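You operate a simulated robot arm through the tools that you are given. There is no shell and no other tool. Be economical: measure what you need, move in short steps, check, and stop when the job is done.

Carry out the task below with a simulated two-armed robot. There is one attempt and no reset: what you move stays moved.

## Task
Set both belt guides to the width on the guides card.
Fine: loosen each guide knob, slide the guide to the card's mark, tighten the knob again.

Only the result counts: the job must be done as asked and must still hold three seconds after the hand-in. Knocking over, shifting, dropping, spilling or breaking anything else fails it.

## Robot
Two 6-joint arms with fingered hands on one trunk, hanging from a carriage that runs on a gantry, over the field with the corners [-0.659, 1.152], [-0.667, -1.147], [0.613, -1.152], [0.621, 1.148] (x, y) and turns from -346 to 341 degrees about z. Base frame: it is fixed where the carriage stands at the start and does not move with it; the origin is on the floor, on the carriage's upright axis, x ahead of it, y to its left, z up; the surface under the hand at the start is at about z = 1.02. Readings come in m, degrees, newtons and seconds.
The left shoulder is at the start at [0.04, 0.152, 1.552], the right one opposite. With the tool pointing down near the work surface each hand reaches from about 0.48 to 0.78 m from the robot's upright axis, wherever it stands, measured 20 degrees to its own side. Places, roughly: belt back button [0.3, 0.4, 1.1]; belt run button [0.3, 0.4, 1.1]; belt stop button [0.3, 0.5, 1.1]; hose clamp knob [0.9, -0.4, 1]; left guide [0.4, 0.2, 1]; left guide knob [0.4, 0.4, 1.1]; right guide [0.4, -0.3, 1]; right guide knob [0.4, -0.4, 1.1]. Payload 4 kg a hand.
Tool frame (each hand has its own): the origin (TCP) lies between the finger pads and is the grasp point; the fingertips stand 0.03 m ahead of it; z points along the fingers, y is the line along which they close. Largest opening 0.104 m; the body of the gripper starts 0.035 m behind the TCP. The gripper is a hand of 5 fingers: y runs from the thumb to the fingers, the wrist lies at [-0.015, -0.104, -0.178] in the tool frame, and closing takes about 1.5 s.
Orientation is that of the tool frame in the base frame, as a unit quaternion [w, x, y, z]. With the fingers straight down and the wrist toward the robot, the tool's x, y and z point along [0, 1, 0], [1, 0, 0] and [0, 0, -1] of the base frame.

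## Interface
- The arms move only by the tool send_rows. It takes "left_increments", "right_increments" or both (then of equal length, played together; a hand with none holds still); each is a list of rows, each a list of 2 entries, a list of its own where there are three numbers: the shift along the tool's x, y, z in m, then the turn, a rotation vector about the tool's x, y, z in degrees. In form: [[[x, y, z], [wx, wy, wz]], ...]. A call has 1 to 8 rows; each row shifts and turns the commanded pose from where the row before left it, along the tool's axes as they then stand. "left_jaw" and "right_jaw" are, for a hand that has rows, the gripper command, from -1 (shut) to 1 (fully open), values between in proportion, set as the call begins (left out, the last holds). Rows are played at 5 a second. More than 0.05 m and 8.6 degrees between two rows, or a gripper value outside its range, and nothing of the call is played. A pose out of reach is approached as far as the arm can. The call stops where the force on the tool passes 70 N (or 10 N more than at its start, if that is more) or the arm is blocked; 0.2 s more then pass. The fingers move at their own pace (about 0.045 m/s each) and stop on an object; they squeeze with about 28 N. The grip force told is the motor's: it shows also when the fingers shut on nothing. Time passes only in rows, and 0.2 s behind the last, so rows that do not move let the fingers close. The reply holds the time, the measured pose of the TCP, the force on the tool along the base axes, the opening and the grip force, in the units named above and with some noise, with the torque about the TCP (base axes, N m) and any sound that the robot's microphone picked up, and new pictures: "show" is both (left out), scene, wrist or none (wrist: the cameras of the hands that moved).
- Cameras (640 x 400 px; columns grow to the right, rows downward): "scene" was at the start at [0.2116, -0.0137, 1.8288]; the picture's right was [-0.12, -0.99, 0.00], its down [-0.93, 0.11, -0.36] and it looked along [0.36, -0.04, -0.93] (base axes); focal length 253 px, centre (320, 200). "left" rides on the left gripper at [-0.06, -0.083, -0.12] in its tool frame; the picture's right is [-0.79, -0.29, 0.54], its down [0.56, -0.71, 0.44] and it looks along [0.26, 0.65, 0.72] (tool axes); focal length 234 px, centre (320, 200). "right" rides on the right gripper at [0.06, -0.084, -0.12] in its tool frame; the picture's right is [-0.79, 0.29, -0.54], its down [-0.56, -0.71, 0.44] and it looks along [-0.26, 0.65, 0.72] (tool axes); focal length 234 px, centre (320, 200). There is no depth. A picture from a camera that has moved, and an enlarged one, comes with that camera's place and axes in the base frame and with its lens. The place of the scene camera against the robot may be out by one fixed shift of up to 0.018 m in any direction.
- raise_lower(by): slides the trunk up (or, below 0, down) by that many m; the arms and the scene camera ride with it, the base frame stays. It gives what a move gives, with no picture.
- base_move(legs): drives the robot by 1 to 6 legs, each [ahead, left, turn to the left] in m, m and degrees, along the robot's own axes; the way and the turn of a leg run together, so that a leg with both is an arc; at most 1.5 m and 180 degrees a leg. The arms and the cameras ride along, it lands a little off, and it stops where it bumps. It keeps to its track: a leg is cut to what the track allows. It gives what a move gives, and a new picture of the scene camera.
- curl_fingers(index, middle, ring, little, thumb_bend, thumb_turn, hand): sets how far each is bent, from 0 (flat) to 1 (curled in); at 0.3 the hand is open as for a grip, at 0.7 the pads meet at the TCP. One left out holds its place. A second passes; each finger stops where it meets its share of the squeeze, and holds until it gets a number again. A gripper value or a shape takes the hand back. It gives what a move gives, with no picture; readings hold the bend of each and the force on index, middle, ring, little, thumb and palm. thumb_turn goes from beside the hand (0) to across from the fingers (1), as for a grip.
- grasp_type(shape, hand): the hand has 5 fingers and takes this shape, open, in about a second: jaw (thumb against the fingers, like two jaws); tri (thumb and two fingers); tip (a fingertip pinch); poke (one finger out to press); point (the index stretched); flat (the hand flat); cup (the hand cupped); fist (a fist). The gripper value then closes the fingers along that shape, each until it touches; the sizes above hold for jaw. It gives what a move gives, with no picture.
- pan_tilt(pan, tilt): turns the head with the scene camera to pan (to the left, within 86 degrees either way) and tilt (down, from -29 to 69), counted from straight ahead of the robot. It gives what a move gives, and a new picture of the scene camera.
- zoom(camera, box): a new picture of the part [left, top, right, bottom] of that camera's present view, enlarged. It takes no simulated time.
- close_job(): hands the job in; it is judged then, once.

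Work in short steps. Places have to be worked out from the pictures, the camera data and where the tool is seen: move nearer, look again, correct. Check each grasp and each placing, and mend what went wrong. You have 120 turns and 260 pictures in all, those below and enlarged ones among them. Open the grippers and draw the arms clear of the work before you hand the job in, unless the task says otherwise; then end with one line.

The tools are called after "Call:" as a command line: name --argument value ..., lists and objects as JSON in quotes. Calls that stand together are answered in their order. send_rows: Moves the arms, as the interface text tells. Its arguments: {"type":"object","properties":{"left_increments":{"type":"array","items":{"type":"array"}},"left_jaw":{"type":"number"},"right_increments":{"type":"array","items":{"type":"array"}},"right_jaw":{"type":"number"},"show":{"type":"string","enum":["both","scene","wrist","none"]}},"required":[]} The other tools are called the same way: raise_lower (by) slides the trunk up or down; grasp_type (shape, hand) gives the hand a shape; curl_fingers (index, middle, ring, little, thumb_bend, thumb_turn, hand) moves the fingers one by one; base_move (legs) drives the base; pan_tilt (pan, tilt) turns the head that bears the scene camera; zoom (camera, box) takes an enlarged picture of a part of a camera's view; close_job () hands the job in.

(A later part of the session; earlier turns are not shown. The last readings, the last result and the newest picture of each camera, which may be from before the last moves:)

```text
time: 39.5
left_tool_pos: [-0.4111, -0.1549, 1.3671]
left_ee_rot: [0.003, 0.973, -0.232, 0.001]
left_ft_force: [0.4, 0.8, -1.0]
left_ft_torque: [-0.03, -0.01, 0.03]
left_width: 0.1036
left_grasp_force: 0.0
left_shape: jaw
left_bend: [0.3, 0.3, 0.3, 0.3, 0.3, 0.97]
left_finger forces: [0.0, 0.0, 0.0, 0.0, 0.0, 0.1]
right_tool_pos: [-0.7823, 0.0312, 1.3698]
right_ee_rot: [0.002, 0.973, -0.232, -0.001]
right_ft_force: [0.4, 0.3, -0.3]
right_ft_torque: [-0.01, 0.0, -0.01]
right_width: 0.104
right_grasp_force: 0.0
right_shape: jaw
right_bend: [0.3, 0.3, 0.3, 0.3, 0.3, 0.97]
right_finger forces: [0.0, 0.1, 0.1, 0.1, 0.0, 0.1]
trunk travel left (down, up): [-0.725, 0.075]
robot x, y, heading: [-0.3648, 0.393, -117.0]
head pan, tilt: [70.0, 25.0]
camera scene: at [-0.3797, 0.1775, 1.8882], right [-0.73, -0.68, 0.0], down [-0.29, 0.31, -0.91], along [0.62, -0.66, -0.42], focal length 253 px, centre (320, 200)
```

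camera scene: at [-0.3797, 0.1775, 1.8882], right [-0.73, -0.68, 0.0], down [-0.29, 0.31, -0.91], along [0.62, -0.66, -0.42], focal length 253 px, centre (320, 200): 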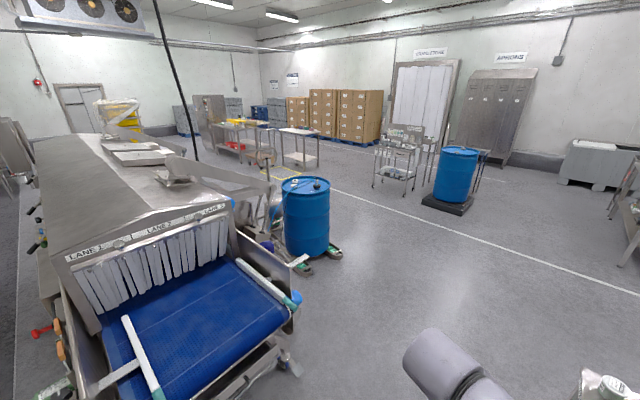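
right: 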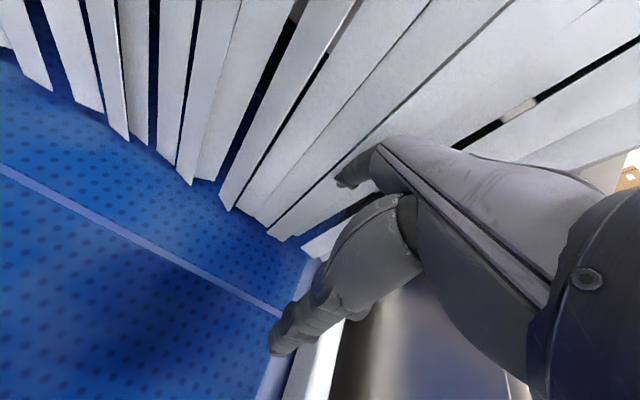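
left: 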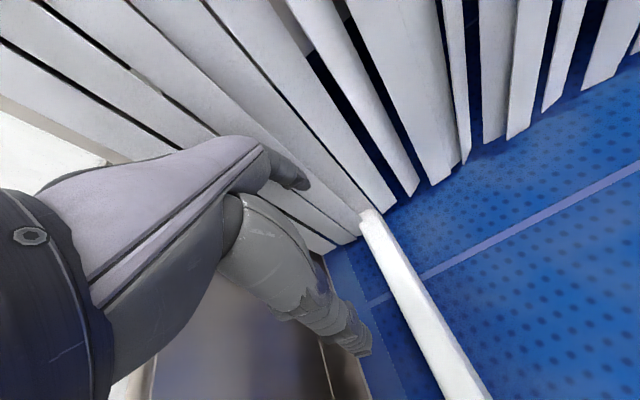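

No card yet; I turn back and drive to the right side to see the right outer wall of the infeed.

Call:
base_move --legs '[[0, 0, 117], [0, -1.45, 0]]'

Call:
pan_tilt --pan 45 --tilt 45

Call:
zoom --camera "scene" --box '[150, 50, 550, 300]'

```text
time: 51.7
left_tool_pos: [0.1462, -0.8579, 1.3681]
left_ee_rot: [0.0, 0.706, 0.708, 0.001]
left_ft_force: [-0.1, 1.7, 0.0]
left_ft_torque: [0.02, 0.01, 0.0]
left_width: 0.1039
left_grasp_force: 0.0
left_shape: jaw
left_bend: [0.3, 0.3, 0.3, 0.3, 0.3, 0.97]
left_finger forces: [0.0, 0.1, 0.0, 0.0, 0.1, 0.0]
right_tool_pos: [0.1484, -1.2749, 1.3694]
right_ee_rot: [0.003, 0.708, 0.706, 0.001]
right_ft_force: [0.3, -0.9, 0.7]
right_ft_torque: [-0.01, 0.02, 0.0]
right_width: 0.1038
right_grasp_force: 0.0
right_shape: jaw
right_bend: [0.3, 0.3, 0.3, 0.3, 0.3, 0.97]
right_finger forces: [0.0, 0.0, 0.1, 0.1, 0.0, 0.0]
trunk travel left (down, up): [-0.725, 0.075]
robot x, y, heading: [-0.3628, -1.0686, -0.1]
head pan, tilt: [70.0, 25.0]
camera scene: at [-0.1757, -0.9877, 1.8882], right [0.94, -0.34, 0.0], down [-0.14, -0.4, -0.91], along [0.31, 0.85, -0.42], focal length 253 px, centre (320, 200)
```

scene: 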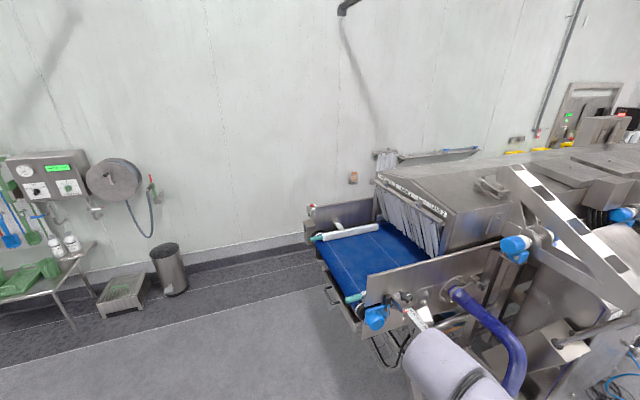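

```text
time: 52.6
left_tool_pos: [0.1466, -0.8578, 1.3664]
left_ee_rot: [0.0, 0.707, 0.707, 0.003]
left_ft_force: [0.1, 0.1, -0.1]
left_ft_torque: [0.01, -0.01, 0.01]
left_width: 0.1041
left_grasp_force: 0.1
left_shape: jaw
left_bend: [0.3, 0.3, 0.3, 0.3, 0.3, 0.97]
left_finger forces: [0.1, 0.0, 0.0, 0.0, 0.1, 0.0]
right_tool_pos: [0.1491, -1.2754, 1.3702]
right_ee_rot: [0.001, 0.708, 0.706, 0.001]
right_ft_force: [1.1, 0.0, 0.5]
right_ft_torque: [0.0, 0.01, 0.0]
right_width: 0.1037
right_grasp_force: 0.1
right_shape: jaw
right_bend: [0.3, 0.3, 0.3, 0.3, 0.3, 0.97]
right_finger forces: [0.1, 0.0, 0.0, 0.0, 0.0, 0.1]
trunk travel left (down, up): [-0.725, 0.075]
robot x, y, heading: [-0.3611, -1.0673, 0.0]
head pan, tilt: [45.0, 45.0]
camera scene: at [-0.1497, -1.0167, 1.8577], right [0.71, -0.71, 0.0], down [-0.5, -0.5, -0.71], along [0.5, 0.5, -0.71], focal length 253 px, centre (320, 200)
```

scene: 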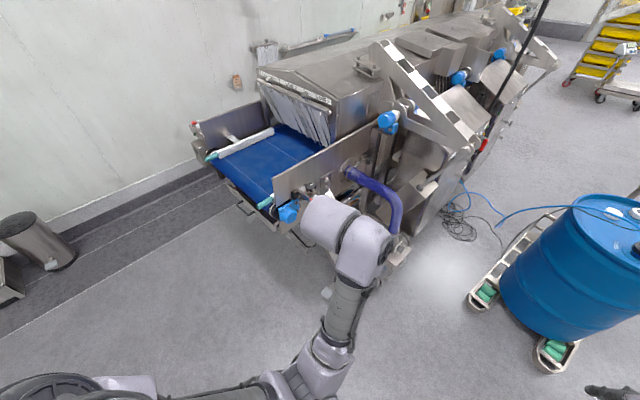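

```text
1.60 times, centred on (350, 175) of scene
camera zoom: at [-0.1497, -1.0167, 1.8577], right [0.71, -0.71, 0.0], down [-0.5, -0.5, -0.71], along [0.5, 0.5, -0.71], focal length 404 px, centre (272, 240)
```

zoom: 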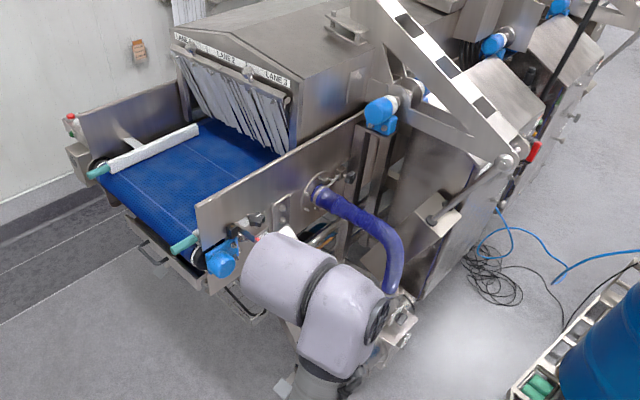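

Call:
zoom --camera "scene" --box '[270, 160, 350, 210]'

Call:
base_move --legs '[[0.25, 0, 0]]'

Call:
pan_tilt --pan 70 --tilt 50

```text
8.00 times, centred on (310, 185) of scene
camera zoom: at [-0.1497, -1.0167, 1.8577], right [0.71, -0.71, 0.0], down [-0.5, -0.5, -0.71], along [0.5, 0.5, -0.71], focal length 2021 px, centre (400, 320)
```

zoom: 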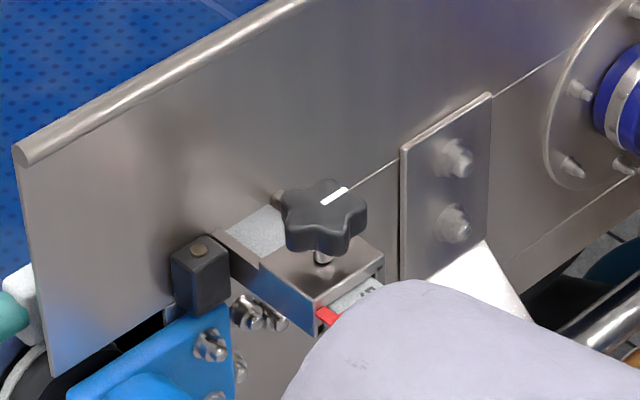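

```text
time: 54.4
left_tool_pos: [0.3958, -0.8539, 1.367]
left_ee_rot: [0.0, 0.706, 0.708, 0.002]
left_ft_force: [0.1, -0.6, 0.2]
left_ft_torque: [0.0, -0.01, 0.02]
left_width: 0.1038
left_grasp_force: 0.1
left_shape: jaw
left_bend: [0.3, 0.3, 0.3, 0.3, 0.3, 0.97]
left_finger forces: [0.1, 0.0, 0.1, 0.0, 0.0, 0.0]
right_tool_pos: [0.3987, -1.273, 1.3705]
right_ee_rot: [0.001, 0.707, 0.707, 0.001]
right_ft_force: [0.5, -1.1, -0.9]
right_ft_torque: [-0.03, 0.0, -0.01]
right_width: 0.1038
right_grasp_force: 0.1
right_shape: jaw
right_bend: [0.3, 0.3, 0.3, 0.3, 0.3, 0.97]
right_finger forces: [0.0, 0.0, 0.0, 0.0, 0.1, 0.0]
trunk travel left (down, up): [-0.725, 0.075]
robot x, y, heading: [-0.1106, -1.0706, 0.3]
head pan, tilt: [45.0, 45.0]
camera scene: at [0.1003, -1.0157, 1.8576], right [0.71, -0.7, 0.0], down [-0.5, -0.5, -0.71], along [0.5, 0.5, -0.71], focal length 253 px, centre (320, 200)
```

scene: 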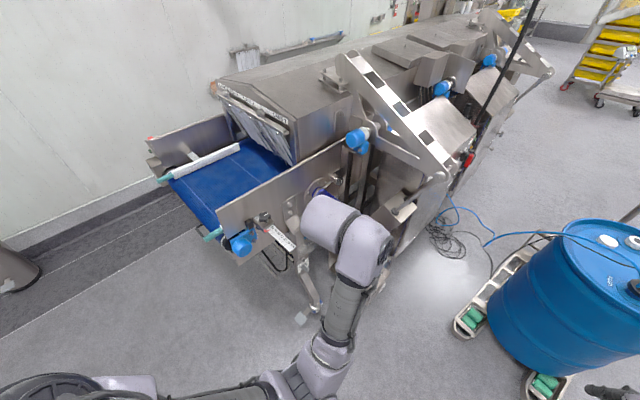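

```text
time: 55.3
left_tool_pos: [0.3962, -0.856, 1.3679]
left_ee_rot: [0.001, 0.706, 0.708, 0.001]
left_ft_force: [-0.4, 0.5, -0.1]
left_ft_torque: [0.03, 0.05, 0.01]
left_width: 0.1039
left_grasp_force: 0.1
left_shape: jaw
left_bend: [0.3, 0.3, 0.3, 0.3, 0.3, 0.97]
left_finger forces: [0.0, 0.0, 0.0, 0.1, 0.0, 0.0]
right_tool_pos: [0.3985, -1.2732, 1.3698]
right_ee_rot: [0.002, 0.707, 0.707, 0.0]
right_ft_force: [0.0, 0.5, 0.4]
right_ft_torque: [-0.01, 0.01, -0.01]
right_width: 0.1037
right_grasp_force: 0.2
right_shape: jaw
right_bend: [0.3, 0.3, 0.3, 0.3, 0.3, 0.97]
right_finger forces: [0.0, 0.1, 0.0, 0.0, 0.1, 0.0]
trunk travel left (down, up): [-0.725, 0.075]
robot x, y, heading: [-0.1102, -1.0709, 0.3]
head pan, tilt: [70.0, 50.0]
camera scene: at [0.0691, -1.001, 1.8507], right [0.94, -0.34, 0.0], down [-0.26, -0.72, -0.64], along [0.22, 0.6, -0.77], focal length 253 px, centre (320, 200)
```

scene: 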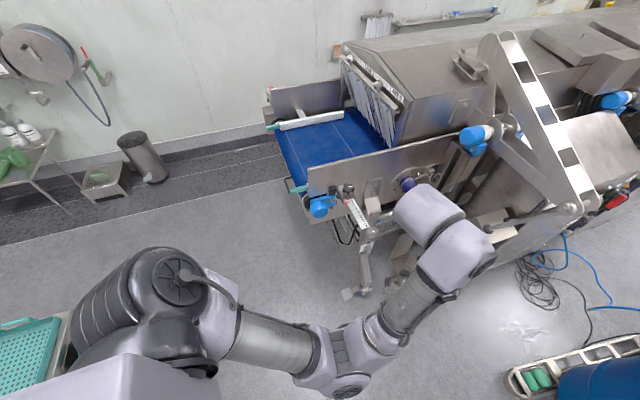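

Call:
zoom --camera "scene" --box '[310, 170, 400, 226]'

Call:
zoom --camera "scene" --box '[250, 60, 400, 160]'

Call:
zoom --camera "scene" --box '[440, 40, 640, 240]'

```text
7.11 times, centred on (355, 198) of scene
camera zoom: at [0.0691, -1.001, 1.8507], right [0.94, -0.34, 0.0], down [-0.26, -0.72, -0.64], along [0.22, 0.6, -0.77], focal length 1797 px, centre (71, 214)
```

zoom: 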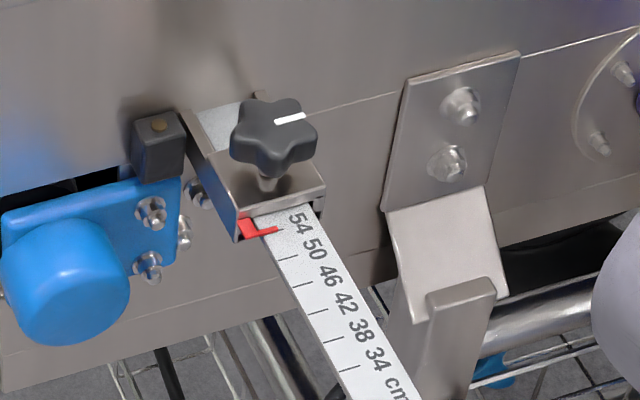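

```text
4.00 times, centred on (325, 110) of scene
camera zoom: at [0.0691, -1.001, 1.8507], right [0.94, -0.34, 0.0], down [-0.26, -0.72, -0.64], along [0.22, 0.6, -0.77], focal length 1011 px, centre (300, 560)
```

zoom: 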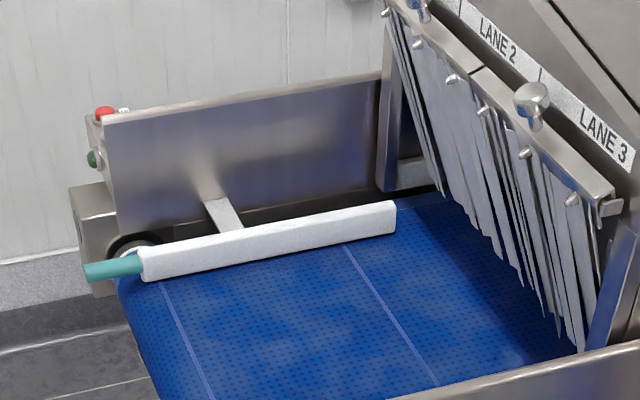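

```text
2.00 times, centred on (540, 140) of scene
camera zoom: at [0.0691, -1.001, 1.8507], right [0.94, -0.34, 0.0], down [-0.26, -0.72, -0.64], along [0.22, 0.6, -0.77], focal length 505 px, centre (-120, 320)
```

zoom: 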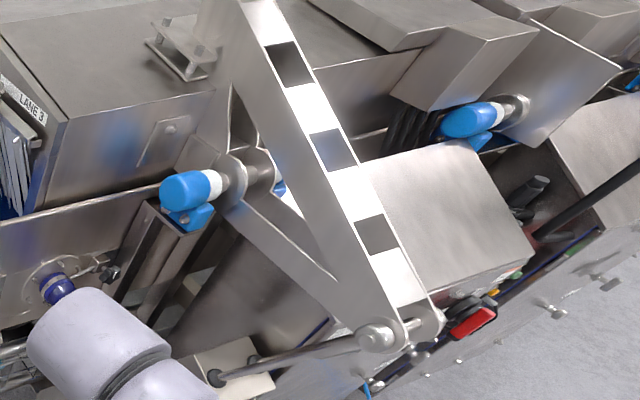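

Right reads ~54. The wall job card might have more lines; I look at it from here and from the side.

Call:
pan_tilt --pan 60 --tilt 20

Call:
zoom --camera "scene" --box '[180, 100, 420, 250]'

```text
time: 56.2
left_tool_pos: [0.396, -0.8552, 1.3673]
left_ee_rot: [0.001, 0.706, 0.708, 0.001]
left_ft_force: [0.1, -0.1, -0.2]
left_ft_torque: [0.0, -0.01, -0.02]
left_width: 0.1037
left_grasp_force: 0.2
left_shape: jaw
left_bend: [0.3, 0.3, 0.3, 0.3, 0.3, 0.97]
left_finger forces: [0.0, 0.0, 0.0, 0.0, 0.0, 0.1]
right_tool_pos: [0.3991, -1.273, 1.3699]
right_ee_rot: [0.002, 0.707, 0.707, 0.001]
right_ft_force: [-0.2, 0.4, 0.0]
right_ft_torque: [0.0, 0.01, 0.01]
right_width: 0.1035
right_grasp_force: 0.1
right_shape: jaw
right_bend: [0.3, 0.3, 0.3, 0.3, 0.3, 0.97]
right_finger forces: [0.0, 0.0, 0.0, 0.0, 0.0, 0.0]
trunk travel left (down, up): [-0.725, 0.075]
robot x, y, heading: [-0.112, -1.0702, 0.1]
head pan, tilt: [60.0, 20.0]
camera scene: at [0.0892, -0.9926, 1.8962], right [0.87, -0.5, 0.0], down [-0.17, -0.3, -0.94], along [0.47, 0.82, -0.34], focal length 253 px, centre (320, 200)
```

scene: 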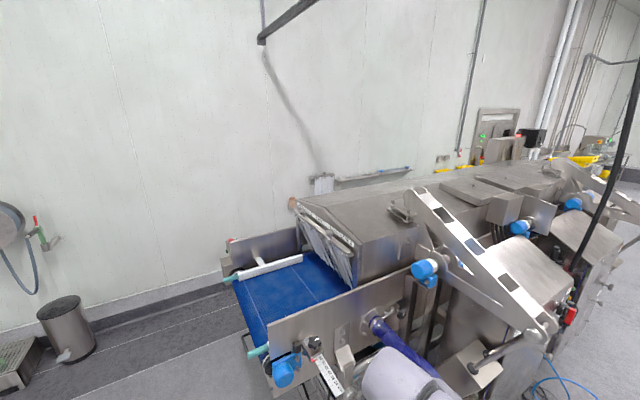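

```text
2.67 times, centred on (300, 175) of scene
camera zoom: at [0.0892, -0.9926, 1.8962], right [0.87, -0.5, 0.0], down [-0.17, -0.3, -0.94], along [0.47, 0.82, -0.34], focal length 674 px, centre (373, 267)
```

zoom: 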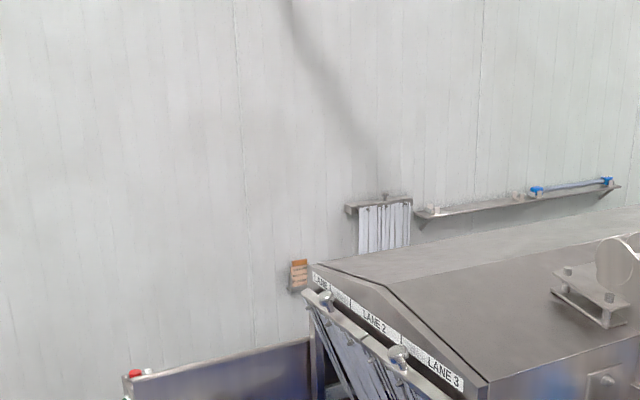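

I go back to the middle, withdrawn from the machine, and view the wall card again from an intermediate position.

Call:
base_move --legs '[[-0.4, 0, 0], [0, 1.55, 0]]'

Call:
pan_tilt --pan 45 --tilt 25

```text
refused: 1.55 is not a number from -1.5 to 1.5
```

```text
time: 57.0
left_tool_pos: [0.396, -0.8554, 1.3675]
left_ee_rot: [0.0, 0.706, 0.708, 0.001]
left_ft_force: [0.1, -0.3, 0.6]
left_ft_torque: [0.0, 0.0, 0.0]
left_width: 0.1041
left_grasp_force: 0.1
left_shape: jaw
left_bend: [0.3, 0.3, 0.3, 0.3, 0.3, 0.97]
left_finger forces: [0.0, 0.0, 0.1, 0.1, 0.0, 0.1]
right_tool_pos: [0.3996, -1.2728, 1.3699]
right_ee_rot: [0.001, 0.706, 0.708, 0.0]
right_ft_force: [-0.4, 0.1, 0.3]
right_ft_torque: [-0.02, 0.03, 0.01]
right_width: 0.104
right_grasp_force: 0.0
right_shape: jaw
right_bend: [0.3, 0.3, 0.3, 0.3, 0.3, 0.97]
right_finger forces: [0.0, 0.0, 0.0, 0.1, 0.0, 0.1]
trunk travel left (down, up): [-0.725, 0.075]
robot x, y, heading: [-0.1143, -1.0634, 0.4]
head pan, tilt: [45.0, 25.0]
camera scene: at [0.1078, -1.008, 1.8882], right [0.71, -0.7, 0.0], down [-0.3, -0.3, -0.91], along [0.64, 0.64, -0.42], focal length 253 px, centre (320, 200)
```

scene: 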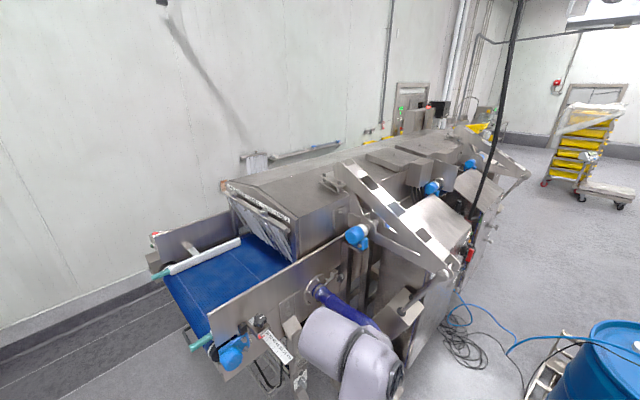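

Call:
base_move --legs '[[-0.4, 0, 0], [0, 1.45, 0]]'

Call:
pan_tilt --pan 45 --tilt 25

Call:
zoom --camera "scene" --box '[240, 100, 480, 250]'

```text
time: 66.3
left_tool_pos: [0.0219, 0.5687, 1.3681]
left_ee_rot: [0.001, 0.717, 0.697, 0.002]
left_ft_force: [-0.3, -0.3, -0.7]
left_ft_torque: [0.0, -0.05, -0.02]
left_width: 0.1039
left_grasp_force: 0.1
left_shape: jaw
left_bend: [0.3, 0.3, 0.3, 0.3, 0.3, 0.97]
left_finger forces: [0.0, 0.0, 0.1, 0.0, 0.0, 0.0]
right_tool_pos: [0.0114, 0.152, 1.3699]
right_ee_rot: [0.002, 0.717, 0.697, 0.001]
right_ft_force: [0.4, -0.4, 0.3]
right_ft_torque: [-0.02, 0.0, 0.02]
right_width: 0.1036
right_grasp_force: 0.0
right_shape: jaw
right_bend: [0.3, 0.3, 0.3, 0.3, 0.3, 0.97]
right_finger forces: [0.0, 0.0, 0.0, 0.0, 0.0, 0.0]
trunk travel left (down, up): [-0.725, 0.075]
robot x, y, heading: [-0.495, 0.3741, -1.5]
head pan, tilt: [45.0, 25.0]
camera scene: at [-0.2721, 0.4256, 1.8882], right [0.69, -0.73, 0.0], down [-0.31, -0.29, -0.91], along [0.66, 0.62, -0.42], focal length 253 px, centre (320, 200)
```

scene: 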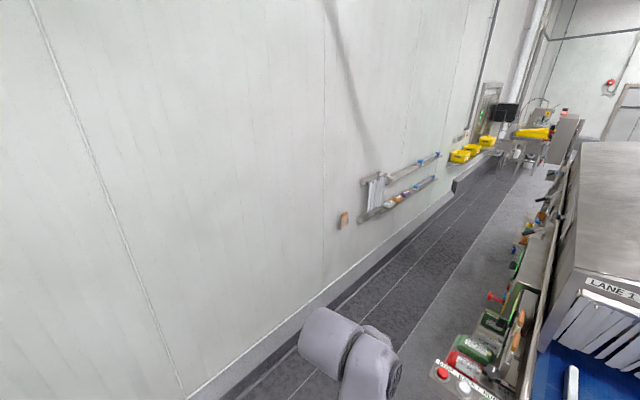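

```text
time: 66.9
left_tool_pos: [0.0202, 0.568, 1.3681]
left_ee_rot: [0.001, 0.717, 0.697, 0.002]
left_ft_force: [0.5, 0.8, 0.1]
left_ft_torque: [0.04, 0.06, 0.02]
left_width: 0.1037
left_grasp_force: 0.0
left_shape: jaw
left_bend: [0.3, 0.3, 0.3, 0.3, 0.3, 0.97]
left_finger forces: [0.0, 0.0, 0.0, 0.0, 0.0, 0.1]
right_tool_pos: [0.0114, 0.152, 1.3705]
right_ee_rot: [0.001, 0.717, 0.697, 0.001]
right_ft_force: [0.2, 0.0, 0.0]
right_ft_torque: [-0.01, -0.01, -0.03]
right_width: 0.1036
right_grasp_force: 0.1
right_shape: jaw
right_bend: [0.3, 0.3, 0.3, 0.3, 0.3, 0.97]
right_finger forces: [0.0, 0.0, 0.1, 0.0, 0.0, 0.1]
trunk travel left (down, up): [-0.725, 0.075]
robot x, y, heading: [-0.4973, 0.3754, -1.6]
head pan, tilt: [45.0, 25.0]
camera scene: at [-0.2721, 0.4256, 1.8882], right [0.69, -0.73, 0.0], down [-0.31, -0.29, -0.91], along [0.66, 0.62, -0.42], focal length 253 px, centre (320, 200)
```

scene: 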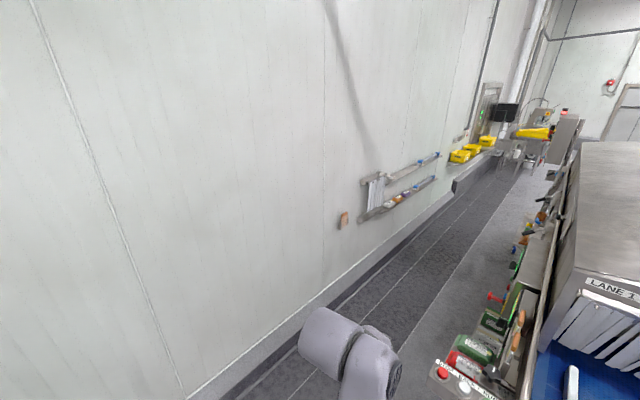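

```text
2.67 times, centred on (360, 175) of scene
camera zoom: at [-0.2721, 0.4256, 1.8882], right [0.69, -0.73, 0.0], down [-0.31, -0.29, -0.91], along [0.66, 0.62, -0.42], focal length 674 px, centre (213, 267)
```

zoom: 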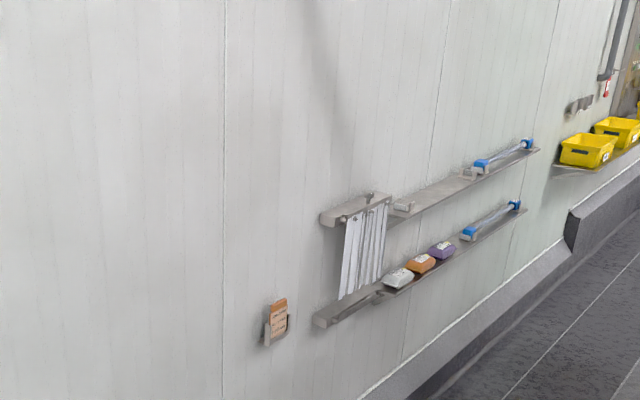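

Call:
zoom --camera "scene" --box '[332, 207, 356, 232]'

Call:
zoom --camera "scene" --box '[360, 150, 480, 225]'

Call:
zoom --camera "scene" --box '[480, 160, 580, 300]'

Call:
zoom --camera "scene" --box '[440, 60, 560, 170]'

```text
16.00 times, centred on (344, 220) of scene
camera zoom: at [-0.2721, 0.4256, 1.8882], right [0.69, -0.73, 0.0], down [-0.31, -0.29, -0.91], along [0.66, 0.62, -0.42], focal length 4043 px, centre (-64, -112)
```

zoom: 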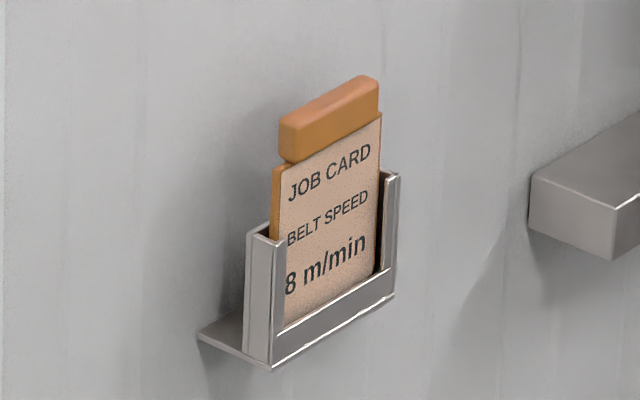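

```text
5.33 times, centred on (420, 188) of scene
camera zoom: at [-0.2721, 0.4256, 1.8882], right [0.69, -0.73, 0.0], down [-0.31, -0.29, -0.91], along [0.66, 0.62, -0.42], focal length 1348 px, centre (-213, 267)
```

zoom: 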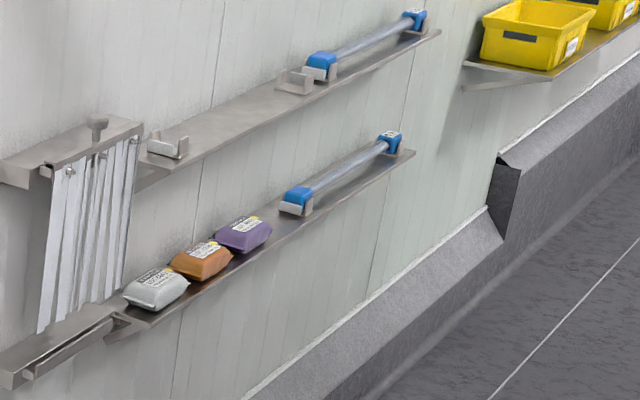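

```text
2.86 times, centred on (530, 230) of scene
camera zoom: at [-0.2721, 0.4256, 1.8882], right [0.69, -0.73, 0.0], down [-0.31, -0.29, -0.91], along [0.66, 0.62, -0.42], focal length 722 px, centre (-280, 114)
```

zoom: 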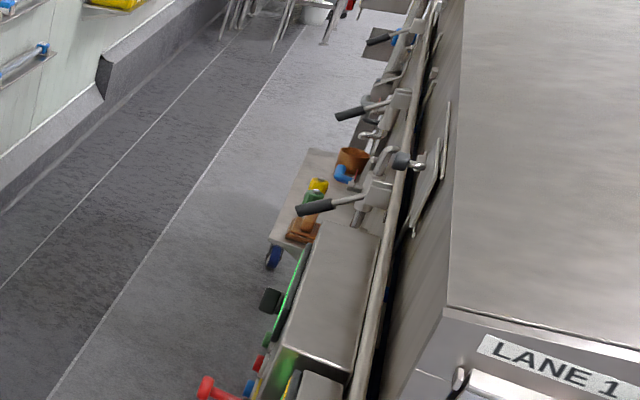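

```text
3.64 times, centred on (500, 115) of scene
camera zoom: at [-0.2721, 0.4256, 1.8882], right [0.69, -0.73, 0.0], down [-0.31, -0.29, -0.91], along [0.66, 0.62, -0.42], focal length 919 px, centre (-334, 509)
```

zoom: 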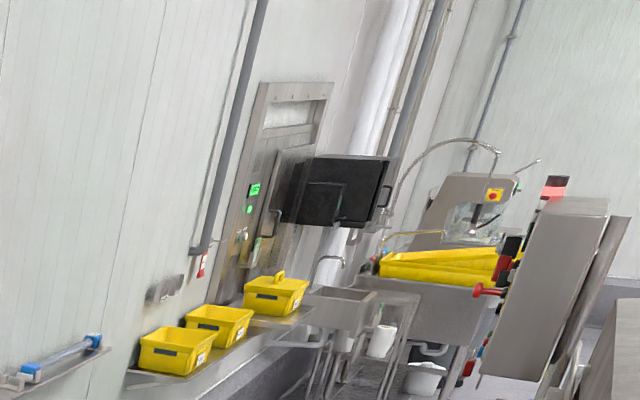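

Only belt speed there. I look at the infeed's front and inner right wall from here.

Call:
pan_tilt --pan -15 --tilt 35

Call:
zoom --camera "scene" --box '[160, 130, 480, 330]'

Call:
zoom --camera "scene" --box '[160, 0, 640, 200]'

```text
time: 68.2
left_tool_pos: [0.0201, 0.5693, 1.3673]
left_ee_rot: [0.001, 0.717, 0.697, 0.002]
left_ft_force: [0.0, -0.8, -0.2]
left_ft_torque: [-0.02, 0.01, 0.0]
left_width: 0.1037
left_grasp_force: 0.0
left_shape: jaw
left_bend: [0.3, 0.3, 0.3, 0.3, 0.3, 0.97]
left_finger forces: [0.1, 0.0, 0.0, 0.1, 0.1, 0.0]
right_tool_pos: [0.0103, 0.1522, 1.3702]
right_ee_rot: [0.002, 0.718, 0.696, 0.001]
right_ft_force: [0.1, -0.3, -0.3]
right_ft_torque: [0.01, -0.01, 0.0]
right_width: 0.1041
right_grasp_force: 0.0
right_shape: jaw
right_bend: [0.3, 0.3, 0.3, 0.3, 0.3, 0.97]
right_finger forces: [0.0, 0.0, 0.0, 0.0, 0.1, 0.0]
trunk travel left (down, up): [-0.725, 0.075]
robot x, y, heading: [-0.492, 0.3726, -1.5]
head pan, tilt: [-15.0, 35.0]
camera scene: at [-0.2546, 0.3372, 1.8724], right [-0.29, -0.96, 0.0], down [-0.55, 0.16, -0.82], along [0.79, -0.23, -0.57], focal length 253 px, centre (320, 200)
```

scene: 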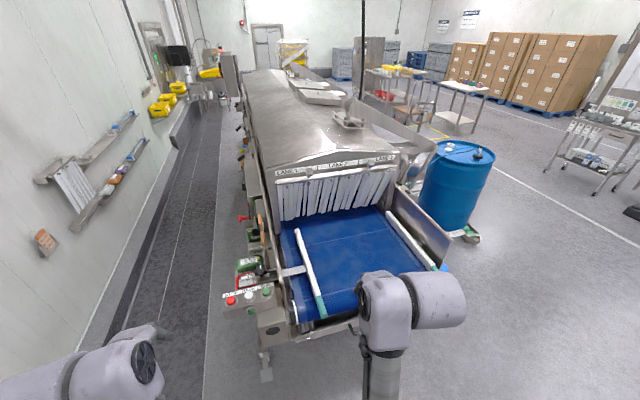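

```text
2.00 times, centred on (320, 230) of scene
camera zoom: at [-0.2546, 0.3372, 1.8724], right [-0.29, -0.96, 0.0], down [-0.55, 0.16, -0.82], along [0.79, -0.23, -0.57], focal length 505 px, centre (320, 140)
```

zoom: 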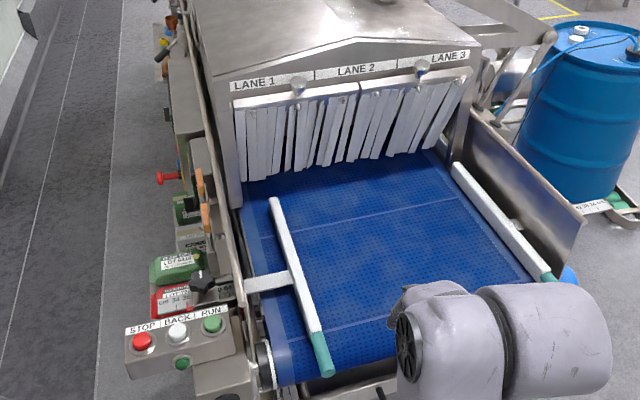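

```text
1.33 times, centred on (400, 100) of scene
camera zoom: at [-0.2546, 0.3372, 1.8724], right [-0.29, -0.96, 0.0], down [-0.55, 0.16, -0.82], along [0.79, -0.23, -0.57], focal length 337 px, centre (213, 333)
```

zoom: 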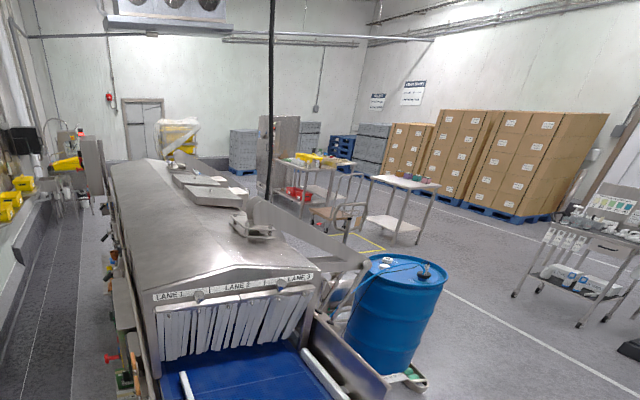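

The trolley on the right carries several tags; I zoom in on it.

Call:
zoom --camera "scene" --box '[544, 80, 640, 200]'

Call:
zoom --camera "scene" --box '[350, 50, 500, 140]'

Call:
base_move --legs '[[0, -0.4, -60], [0, 0, -60]]'

Call:
pan_tilt --pan 0 --tilt 40

```text
3.33 times, centred on (592, 140) of scene
camera zoom: at [-0.2546, 0.3372, 1.8724], right [-0.29, -0.96, 0.0], down [-0.55, 0.16, -0.82], along [0.79, -0.23, -0.57], focal length 842 px, centre (-587, 400)
```

zoom: 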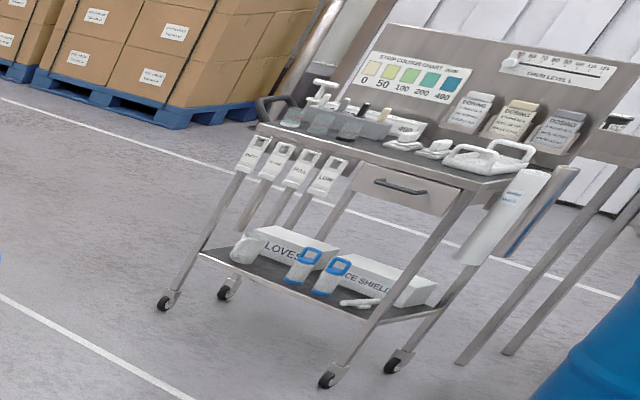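

```text
4.27 times, centred on (425, 95) of scene
camera zoom: at [-0.2546, 0.3372, 1.8724], right [-0.29, -0.96, 0.0], down [-0.55, 0.16, -0.82], along [0.79, -0.23, -0.57], focal length 1078 px, centre (-128, 648)
```

zoom: 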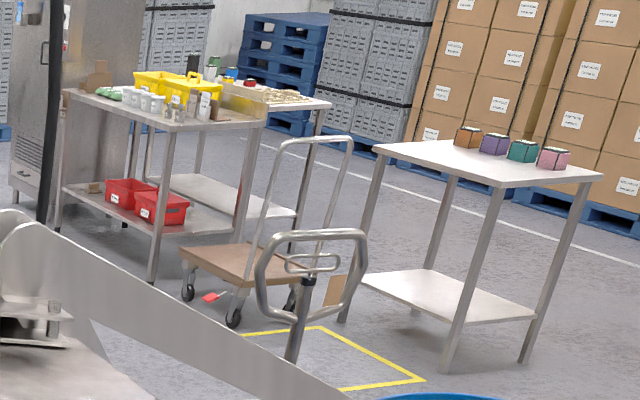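

```text
time: 73.9
left_tool_pos: [-0.7618, -0.4892, 1.3673]
left_ee_rot: [0.002, 0.959, -0.284, -0.001]
left_ft_force: [-0.4, 1.0, 0.0]
left_ft_torque: [-0.01, 0.0, -0.02]
left_width: 0.1037
left_grasp_force: 0.1
left_shape: jaw
left_bend: [0.3, 0.3, 0.3, 0.3, 0.3, 0.97]
left_finger forces: [0.1, 0.0, 0.0, 0.1, 0.0, 0.1]
right_tool_pos: [-1.1139, -0.263, 1.3692]
right_ee_rot: [0.001, 0.959, -0.284, -0.001]
right_ft_force: [0.4, -0.3, 0.7]
right_ft_torque: [-0.01, -0.02, 0.01]
right_width: 0.1036
right_grasp_force: 0.0
right_shape: jaw
right_bend: [0.3, 0.3, 0.3, 0.3, 0.3, 0.97]
right_finger forces: [0.0, 0.0, 0.0, 0.0, 0.1, 0.1]
trunk travel left (down, up): [-0.725, 0.075]
robot x, y, heading: [-0.6615, 0.0492, -123.2]
head pan, tilt: [-15.0, 35.0]
cut short: leg 1
camera scene: at [-0.8165, -0.148, 1.8724], right [-0.67, 0.74, 0.0], down [0.43, 0.38, -0.82], along [-0.61, -0.55, -0.57], focal length 253 px, centre (320, 200)
```

scene: 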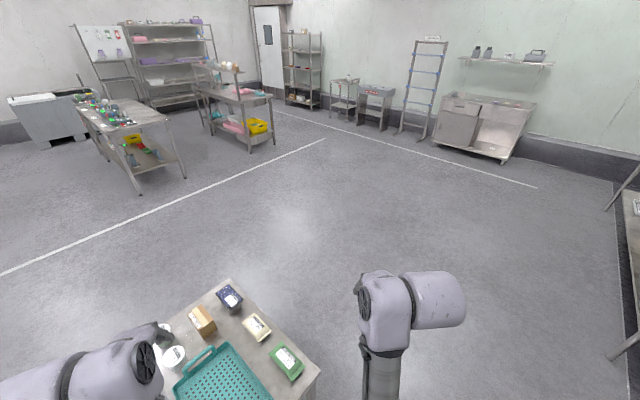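

```text
time: 74.7
left_tool_pos: [-0.7625, -0.4902, 1.3682]
left_ee_rot: [0.002, 0.959, -0.284, 0.001]
left_ft_force: [-0.2, -0.2, -0.3]
left_ft_torque: [-0.02, 0.0, -0.03]
left_width: 0.1038
left_grasp_force: 0.1
left_shape: jaw
left_bend: [0.3, 0.3, 0.3, 0.3, 0.3, 0.97]
left_finger forces: [0.0, 0.0, 0.1, 0.0, 0.1, 0.0]
right_tool_pos: [-1.1131, -0.264, 1.3705]
right_ee_rot: [0.001, 0.959, -0.284, -0.002]
right_ft_force: [1.5, 0.3, 0.8]
right_ft_torque: [-0.04, 0.0, -0.02]
right_width: 0.1041
right_grasp_force: 0.1
right_shape: jaw
right_bend: [0.3, 0.3, 0.3, 0.3, 0.3, 0.97]
right_finger forces: [0.1, 0.0, 0.0, 0.0, 0.0, 0.0]
trunk travel left (down, up): [-0.725, 0.075]
robot x, y, heading: [-0.6571, 0.0484, -123.1]
head pan, tilt: [0.0, 40.0]
camera scene: at [-0.7974, -0.1604, 1.8649], right [-0.84, 0.55, 0.0], down [0.35, 0.54, -0.77], along [-0.42, -0.64, -0.64], focal length 253 px, centre (320, 200)
```

scene: 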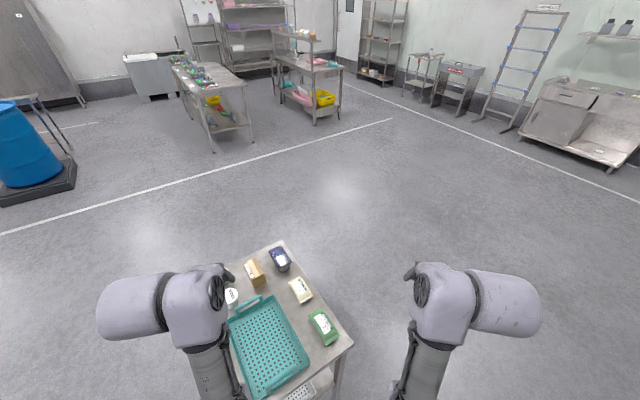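

I look at the near table's machine-facing side, where labels hung.

Call:
base_move --legs '[[0, 0, -57], [-0.55, 0.2, 0]]'

Call:
pan_tilt --pan 30 --tilt 55

```text
time: 80.6
left_tool_pos: [-0.6076, -0.3621, 1.3674]
left_ee_rot: [0.001, 0.713, -0.701, -0.001]
left_ft_force: [1.1, -0.7, -0.2]
left_ft_torque: [-0.02, 0.04, 0.0]
left_width: 0.1039
left_grasp_force: 0.2
left_shape: jaw
left_bend: [0.3, 0.3, 0.3, 0.3, 0.3, 0.97]
left_finger forces: [0.0, 0.1, 0.1, 0.1, 0.0, 0.1]
right_tool_pos: [-0.617, 0.0551, 1.3705]
right_ee_rot: [0.0, 0.712, -0.702, -0.002]
right_ft_force: [-0.3, -0.2, 0.0]
right_ft_torque: [0.02, 0.02, -0.02]
right_width: 0.1038
right_grasp_force: 0.0
right_shape: jaw
right_bend: [0.3, 0.3, 0.3, 0.3, 0.3, 0.97]
right_finger forces: [0.1, 0.1, 0.0, 0.0, 0.0, 0.0]
trunk travel left (down, up): [-0.725, 0.075]
robot x, y, heading: [-0.0983, -0.1448, -179.0]
head pan, tilt: [0.0, 40.0]
camera scene: at [-0.3501, -0.1555, 1.8649], right [-0.02, 1.0, 0.0], down [0.64, 0.01, -0.77], along [-0.77, -0.01, -0.64], focal length 253 px, centre (320, 200)
```

scene: 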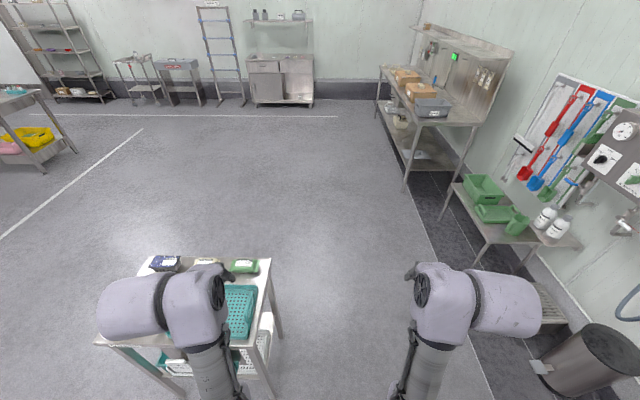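

```text
time: 81.5
left_tool_pos: [-0.6081, -0.3615, 1.3675]
left_ee_rot: [0.003, 0.713, -0.701, -0.001]
left_ft_force: [0.1, 0.2, -0.5]
left_ft_torque: [0.02, 0.01, 0.02]
left_width: 0.1036
left_grasp_force: 0.1
left_shape: jaw
left_bend: [0.3, 0.3, 0.3, 0.3, 0.3, 0.97]
left_finger forces: [0.1, 0.0, 0.1, 0.0, 0.0, 0.0]
right_tool_pos: [-0.6159, 0.0551, 1.3706]
right_ee_rot: [0.0, 0.712, -0.702, -0.002]
right_ft_force: [-0.3, -0.1, 0.1]
right_ft_torque: [0.0, 0.01, -0.03]
right_width: 0.1039
right_grasp_force: 0.0
right_shape: jaw
right_bend: [0.3, 0.3, 0.3, 0.3, 0.3, 0.97]
right_finger forces: [0.1, 0.0, 0.0, 0.1, 0.0, 0.0]
trunk travel left (down, up): [-0.725, 0.075]
robot x, y, heading: [-0.1027, -0.1437, -179.1]
head pan, tilt: [30.0, 55.0]
camera scene: at [-0.3271, -0.1911, 1.8442], right [-0.51, 0.86, 0.0], down [0.7, 0.42, -0.57], along [-0.49, -0.29, -0.82], focal length 253 px, centre (320, 200)
```

scene: 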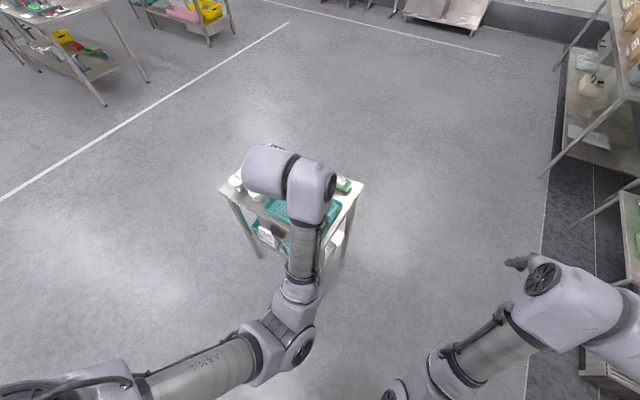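

Call:
base_move --legs '[[0.05, 0.47, 0]]'

Call:
pan_tilt --pan 0 --tilt 60

Call:
zoom --camera "scene" --box '[220, 110, 420, 235]'

```text
time: 84.3
left_tool_pos: [-0.6491, -0.8325, 1.3682]
left_ee_rot: [0.002, 0.715, -0.699, -0.001]
left_ft_force: [0.1, -0.4, -0.7]
left_ft_torque: [-0.02, -0.01, -0.02]
left_width: 0.1038
left_grasp_force: 0.0
left_shape: jaw
left_bend: [0.3, 0.3, 0.3, 0.3, 0.3, 0.97]
left_finger forces: [0.0, 0.1, 0.0, 0.1, 0.1, 0.1]
right_tool_pos: [-0.6595, -0.4156, 1.3697]
right_ee_rot: [0.0, 0.714, -0.7, -0.002]
right_ft_force: [-1.0, -0.3, -0.5]
right_ft_torque: [-0.01, -0.02, -0.05]
right_width: 0.1037
right_grasp_force: 0.1
right_shape: jaw
right_bend: [0.3, 0.3, 0.3, 0.3, 0.3, 0.97]
right_finger forces: [0.0, 0.0, 0.0, 0.0, 0.0, 0.0]
trunk travel left (down, up): [-0.725, 0.075]
robot x, y, heading: [-0.1431, -0.6117, -179.1]
head pan, tilt: [30.0, 55.0]
camera scene: at [-0.369, -0.6606, 1.8442], right [-0.52, 0.86, 0.0], down [0.7, 0.42, -0.57], along [-0.49, -0.3, -0.82], focal length 253 px, centre (320, 200)
```

scene: 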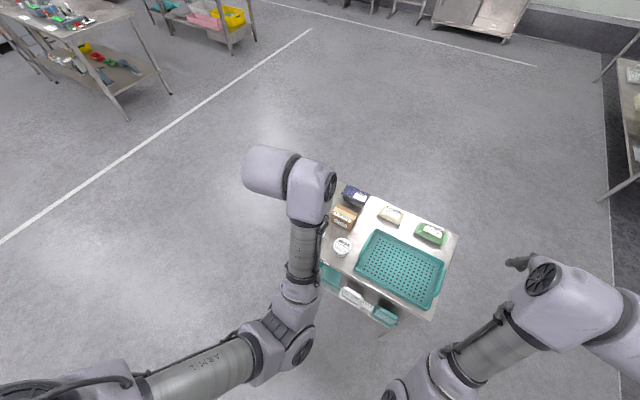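

```text
time: 85.3
left_tool_pos: [-0.6489, -0.8313, 1.3669]
left_ee_rot: [0.002, 0.713, -0.701, 0.0]
left_ft_force: [0.0, 0.6, -0.4]
left_ft_torque: [0.0, -0.02, 0.0]
left_width: 0.1037
left_grasp_force: 0.0
left_shape: jaw
left_bend: [0.3, 0.3, 0.3, 0.3, 0.3, 0.97]
left_finger forces: [0.1, 0.0, 0.1, 0.0, 0.0, 0.1]
right_tool_pos: [-0.6602, -0.4152, 1.369]
right_ee_rot: [0.0, 0.713, -0.701, -0.003]
right_ft_force: [-0.2, -0.9, 0.4]
right_ft_torque: [0.0, 0.0, 0.0]
right_width: 0.1039
right_grasp_force: 0.1
right_shape: jaw
right_bend: [0.3, 0.3, 0.3, 0.3, 0.3, 0.97]
right_finger forces: [0.0, 0.0, 0.1, 0.1, 0.0, 0.1]
trunk travel left (down, up): [-0.725, 0.075]
robot x, y, heading: [-0.1418, -0.6093, -178.9]
head pan, tilt: [0.0, 60.0]
camera scene: at [-0.3739, -0.6247, 1.8381], right [-0.02, 1.0, 0.0], down [0.87, 0.02, -0.5], along [-0.5, -0.01, -0.87], focal length 253 px, centre (320, 200)
```

scene: 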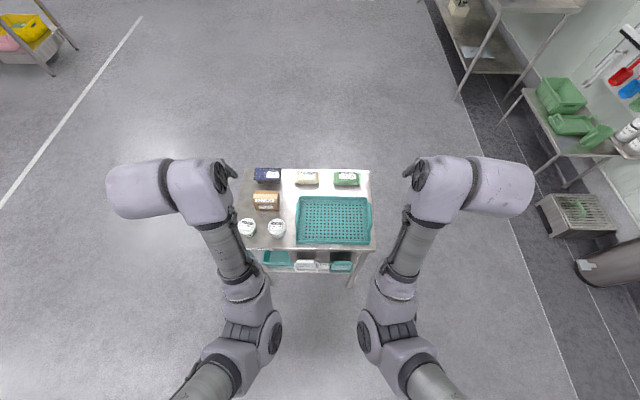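

```text
3.20 times, centred on (320, 172) of scene
camera zoom: at [-0.3739, -0.6247, 1.8381], right [-0.02, 1.0, 0.0], down [0.87, 0.02, -0.5], along [-0.5, -0.01, -0.87], focal length 808 px, centre (320, 288)
```

zoom: 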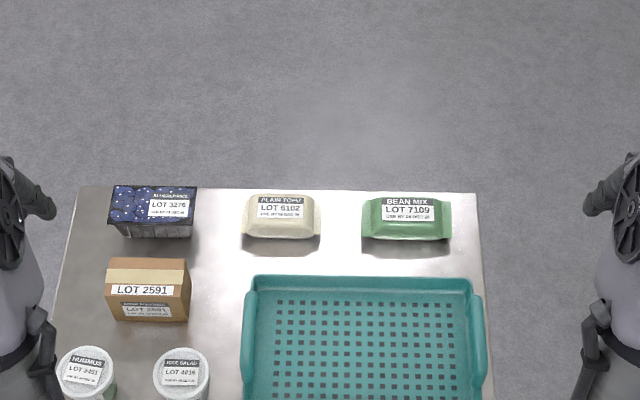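

Call:
zoom --camera "scene" --box '[240, 225, 400, 300]'

Call:
pan_tilt --pan -75 --tilt 20

Call:
pan_tilt --pan 80 --tilt 20

```text
4.00 times, centred on (320, 262) of scene
camera zoom: at [-0.3739, -0.6247, 1.8381], right [-0.02, 1.0, 0.0], down [0.87, 0.02, -0.5], along [-0.5, -0.01, -0.87], focal length 1011 px, centre (320, -50)
```

zoom: 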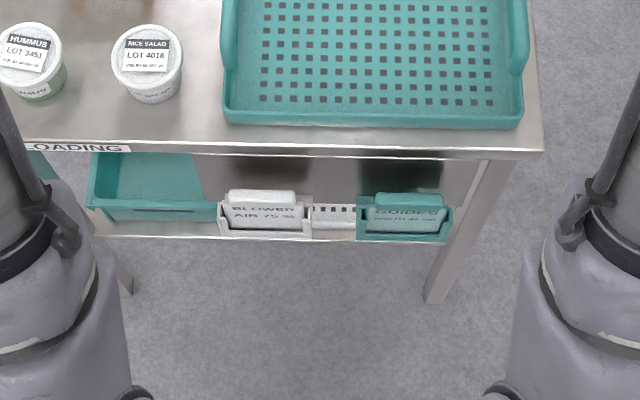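

```text
time: 86.8
left_tool_pos: [-0.6495, -0.8321, 1.3682]
left_ee_rot: [0.001, 0.713, -0.701, 0.0]
left_ft_force: [0.3, -0.3, -1.0]
left_ft_torque: [0.01, 0.02, -0.02]
left_width: 0.1038
left_grasp_force: 0.0
left_shape: jaw
left_bend: [0.3, 0.3, 0.3, 0.3, 0.3, 0.97]
left_finger forces: [0.0, 0.0, 0.0, 0.1, 0.0, 0.0]
right_tool_pos: [-0.6583, -0.4158, 1.371]
right_ee_rot: [0.001, 0.714, -0.701, -0.002]
right_ft_force: [0.7, -0.3, -0.5]
right_ft_torque: [-0.03, 0.01, 0.01]
right_width: 0.1038
right_grasp_force: 0.2
right_shape: jaw
right_bend: [0.3, 0.3, 0.3, 0.3, 0.3, 0.97]
right_finger forces: [0.0, 0.1, 0.1, 0.0, 0.0, 0.0]
trunk travel left (down, up): [-0.725, 0.075]
robot x, y, heading: [-0.1475, -0.6129, -178.8]
head pan, tilt: [-75.0, 20.0]
camera scene: at [-0.333, -0.5339, 1.8963], right [0.96, 0.28, 0.0], down [0.09, -0.33, -0.94], along [-0.26, 0.9, -0.34], focal length 253 px, centre (320, 200)
```

scene: 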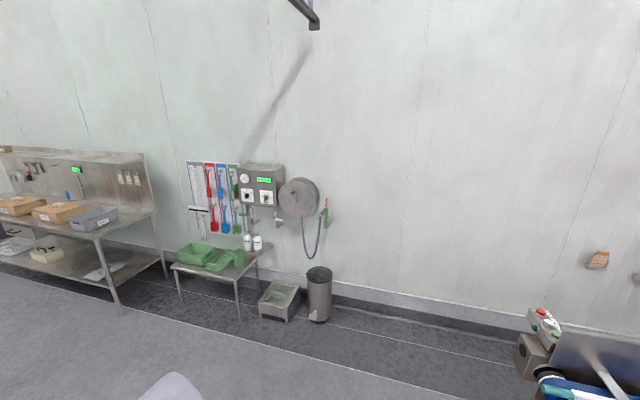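

```text
time: 89.2
left_tool_pos: [-0.6506, -0.8321, 1.367]
left_ee_rot: [0.002, 0.714, -0.7, -0.001]
left_ft_force: [0.3, 0.2, -0.2]
left_ft_torque: [-0.02, 0.04, -0.01]
left_width: 0.1038
left_grasp_force: 0.0
left_shape: jaw
left_bend: [0.3, 0.3, 0.3, 0.3, 0.3, 0.97]
left_finger forces: [0.0, 0.0, 0.0, 0.0, 0.0, 0.0]
right_tool_pos: [-0.6596, -0.4152, 1.3709]
right_ee_rot: [0.001, 0.713, -0.701, -0.002]
right_ft_force: [-0.6, -0.7, -0.7]
right_ft_torque: [-0.01, 0.04, 0.0]
right_width: 0.1037
right_grasp_force: 0.0
right_shape: jaw
right_bend: [0.3, 0.3, 0.3, 0.3, 0.3, 0.97]
right_finger forces: [0.1, 0.0, 0.0, 0.0, 0.1, 0.0]
trunk travel left (down, up): [-0.725, 0.075]
robot x, y, heading: [-0.1442, -0.6122, -178.8]
head pan, tilt: [80.0, 20.0]
camera scene: at [-0.3218, -0.7154, 1.8963], right [-0.99, 0.16, 0.0], down [0.05, 0.34, -0.94], along [-0.15, -0.93, -0.34], focal length 253 px, centre (320, 200)
```

scene: 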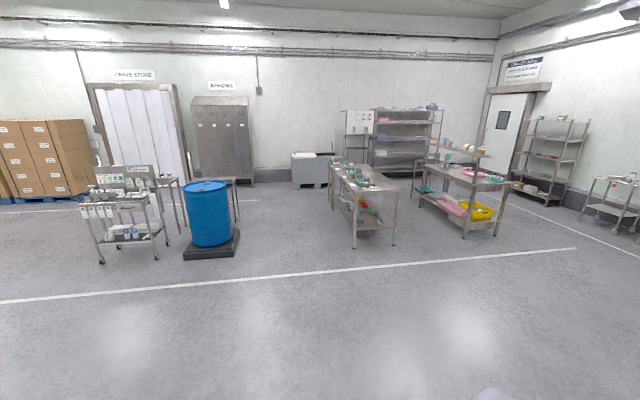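

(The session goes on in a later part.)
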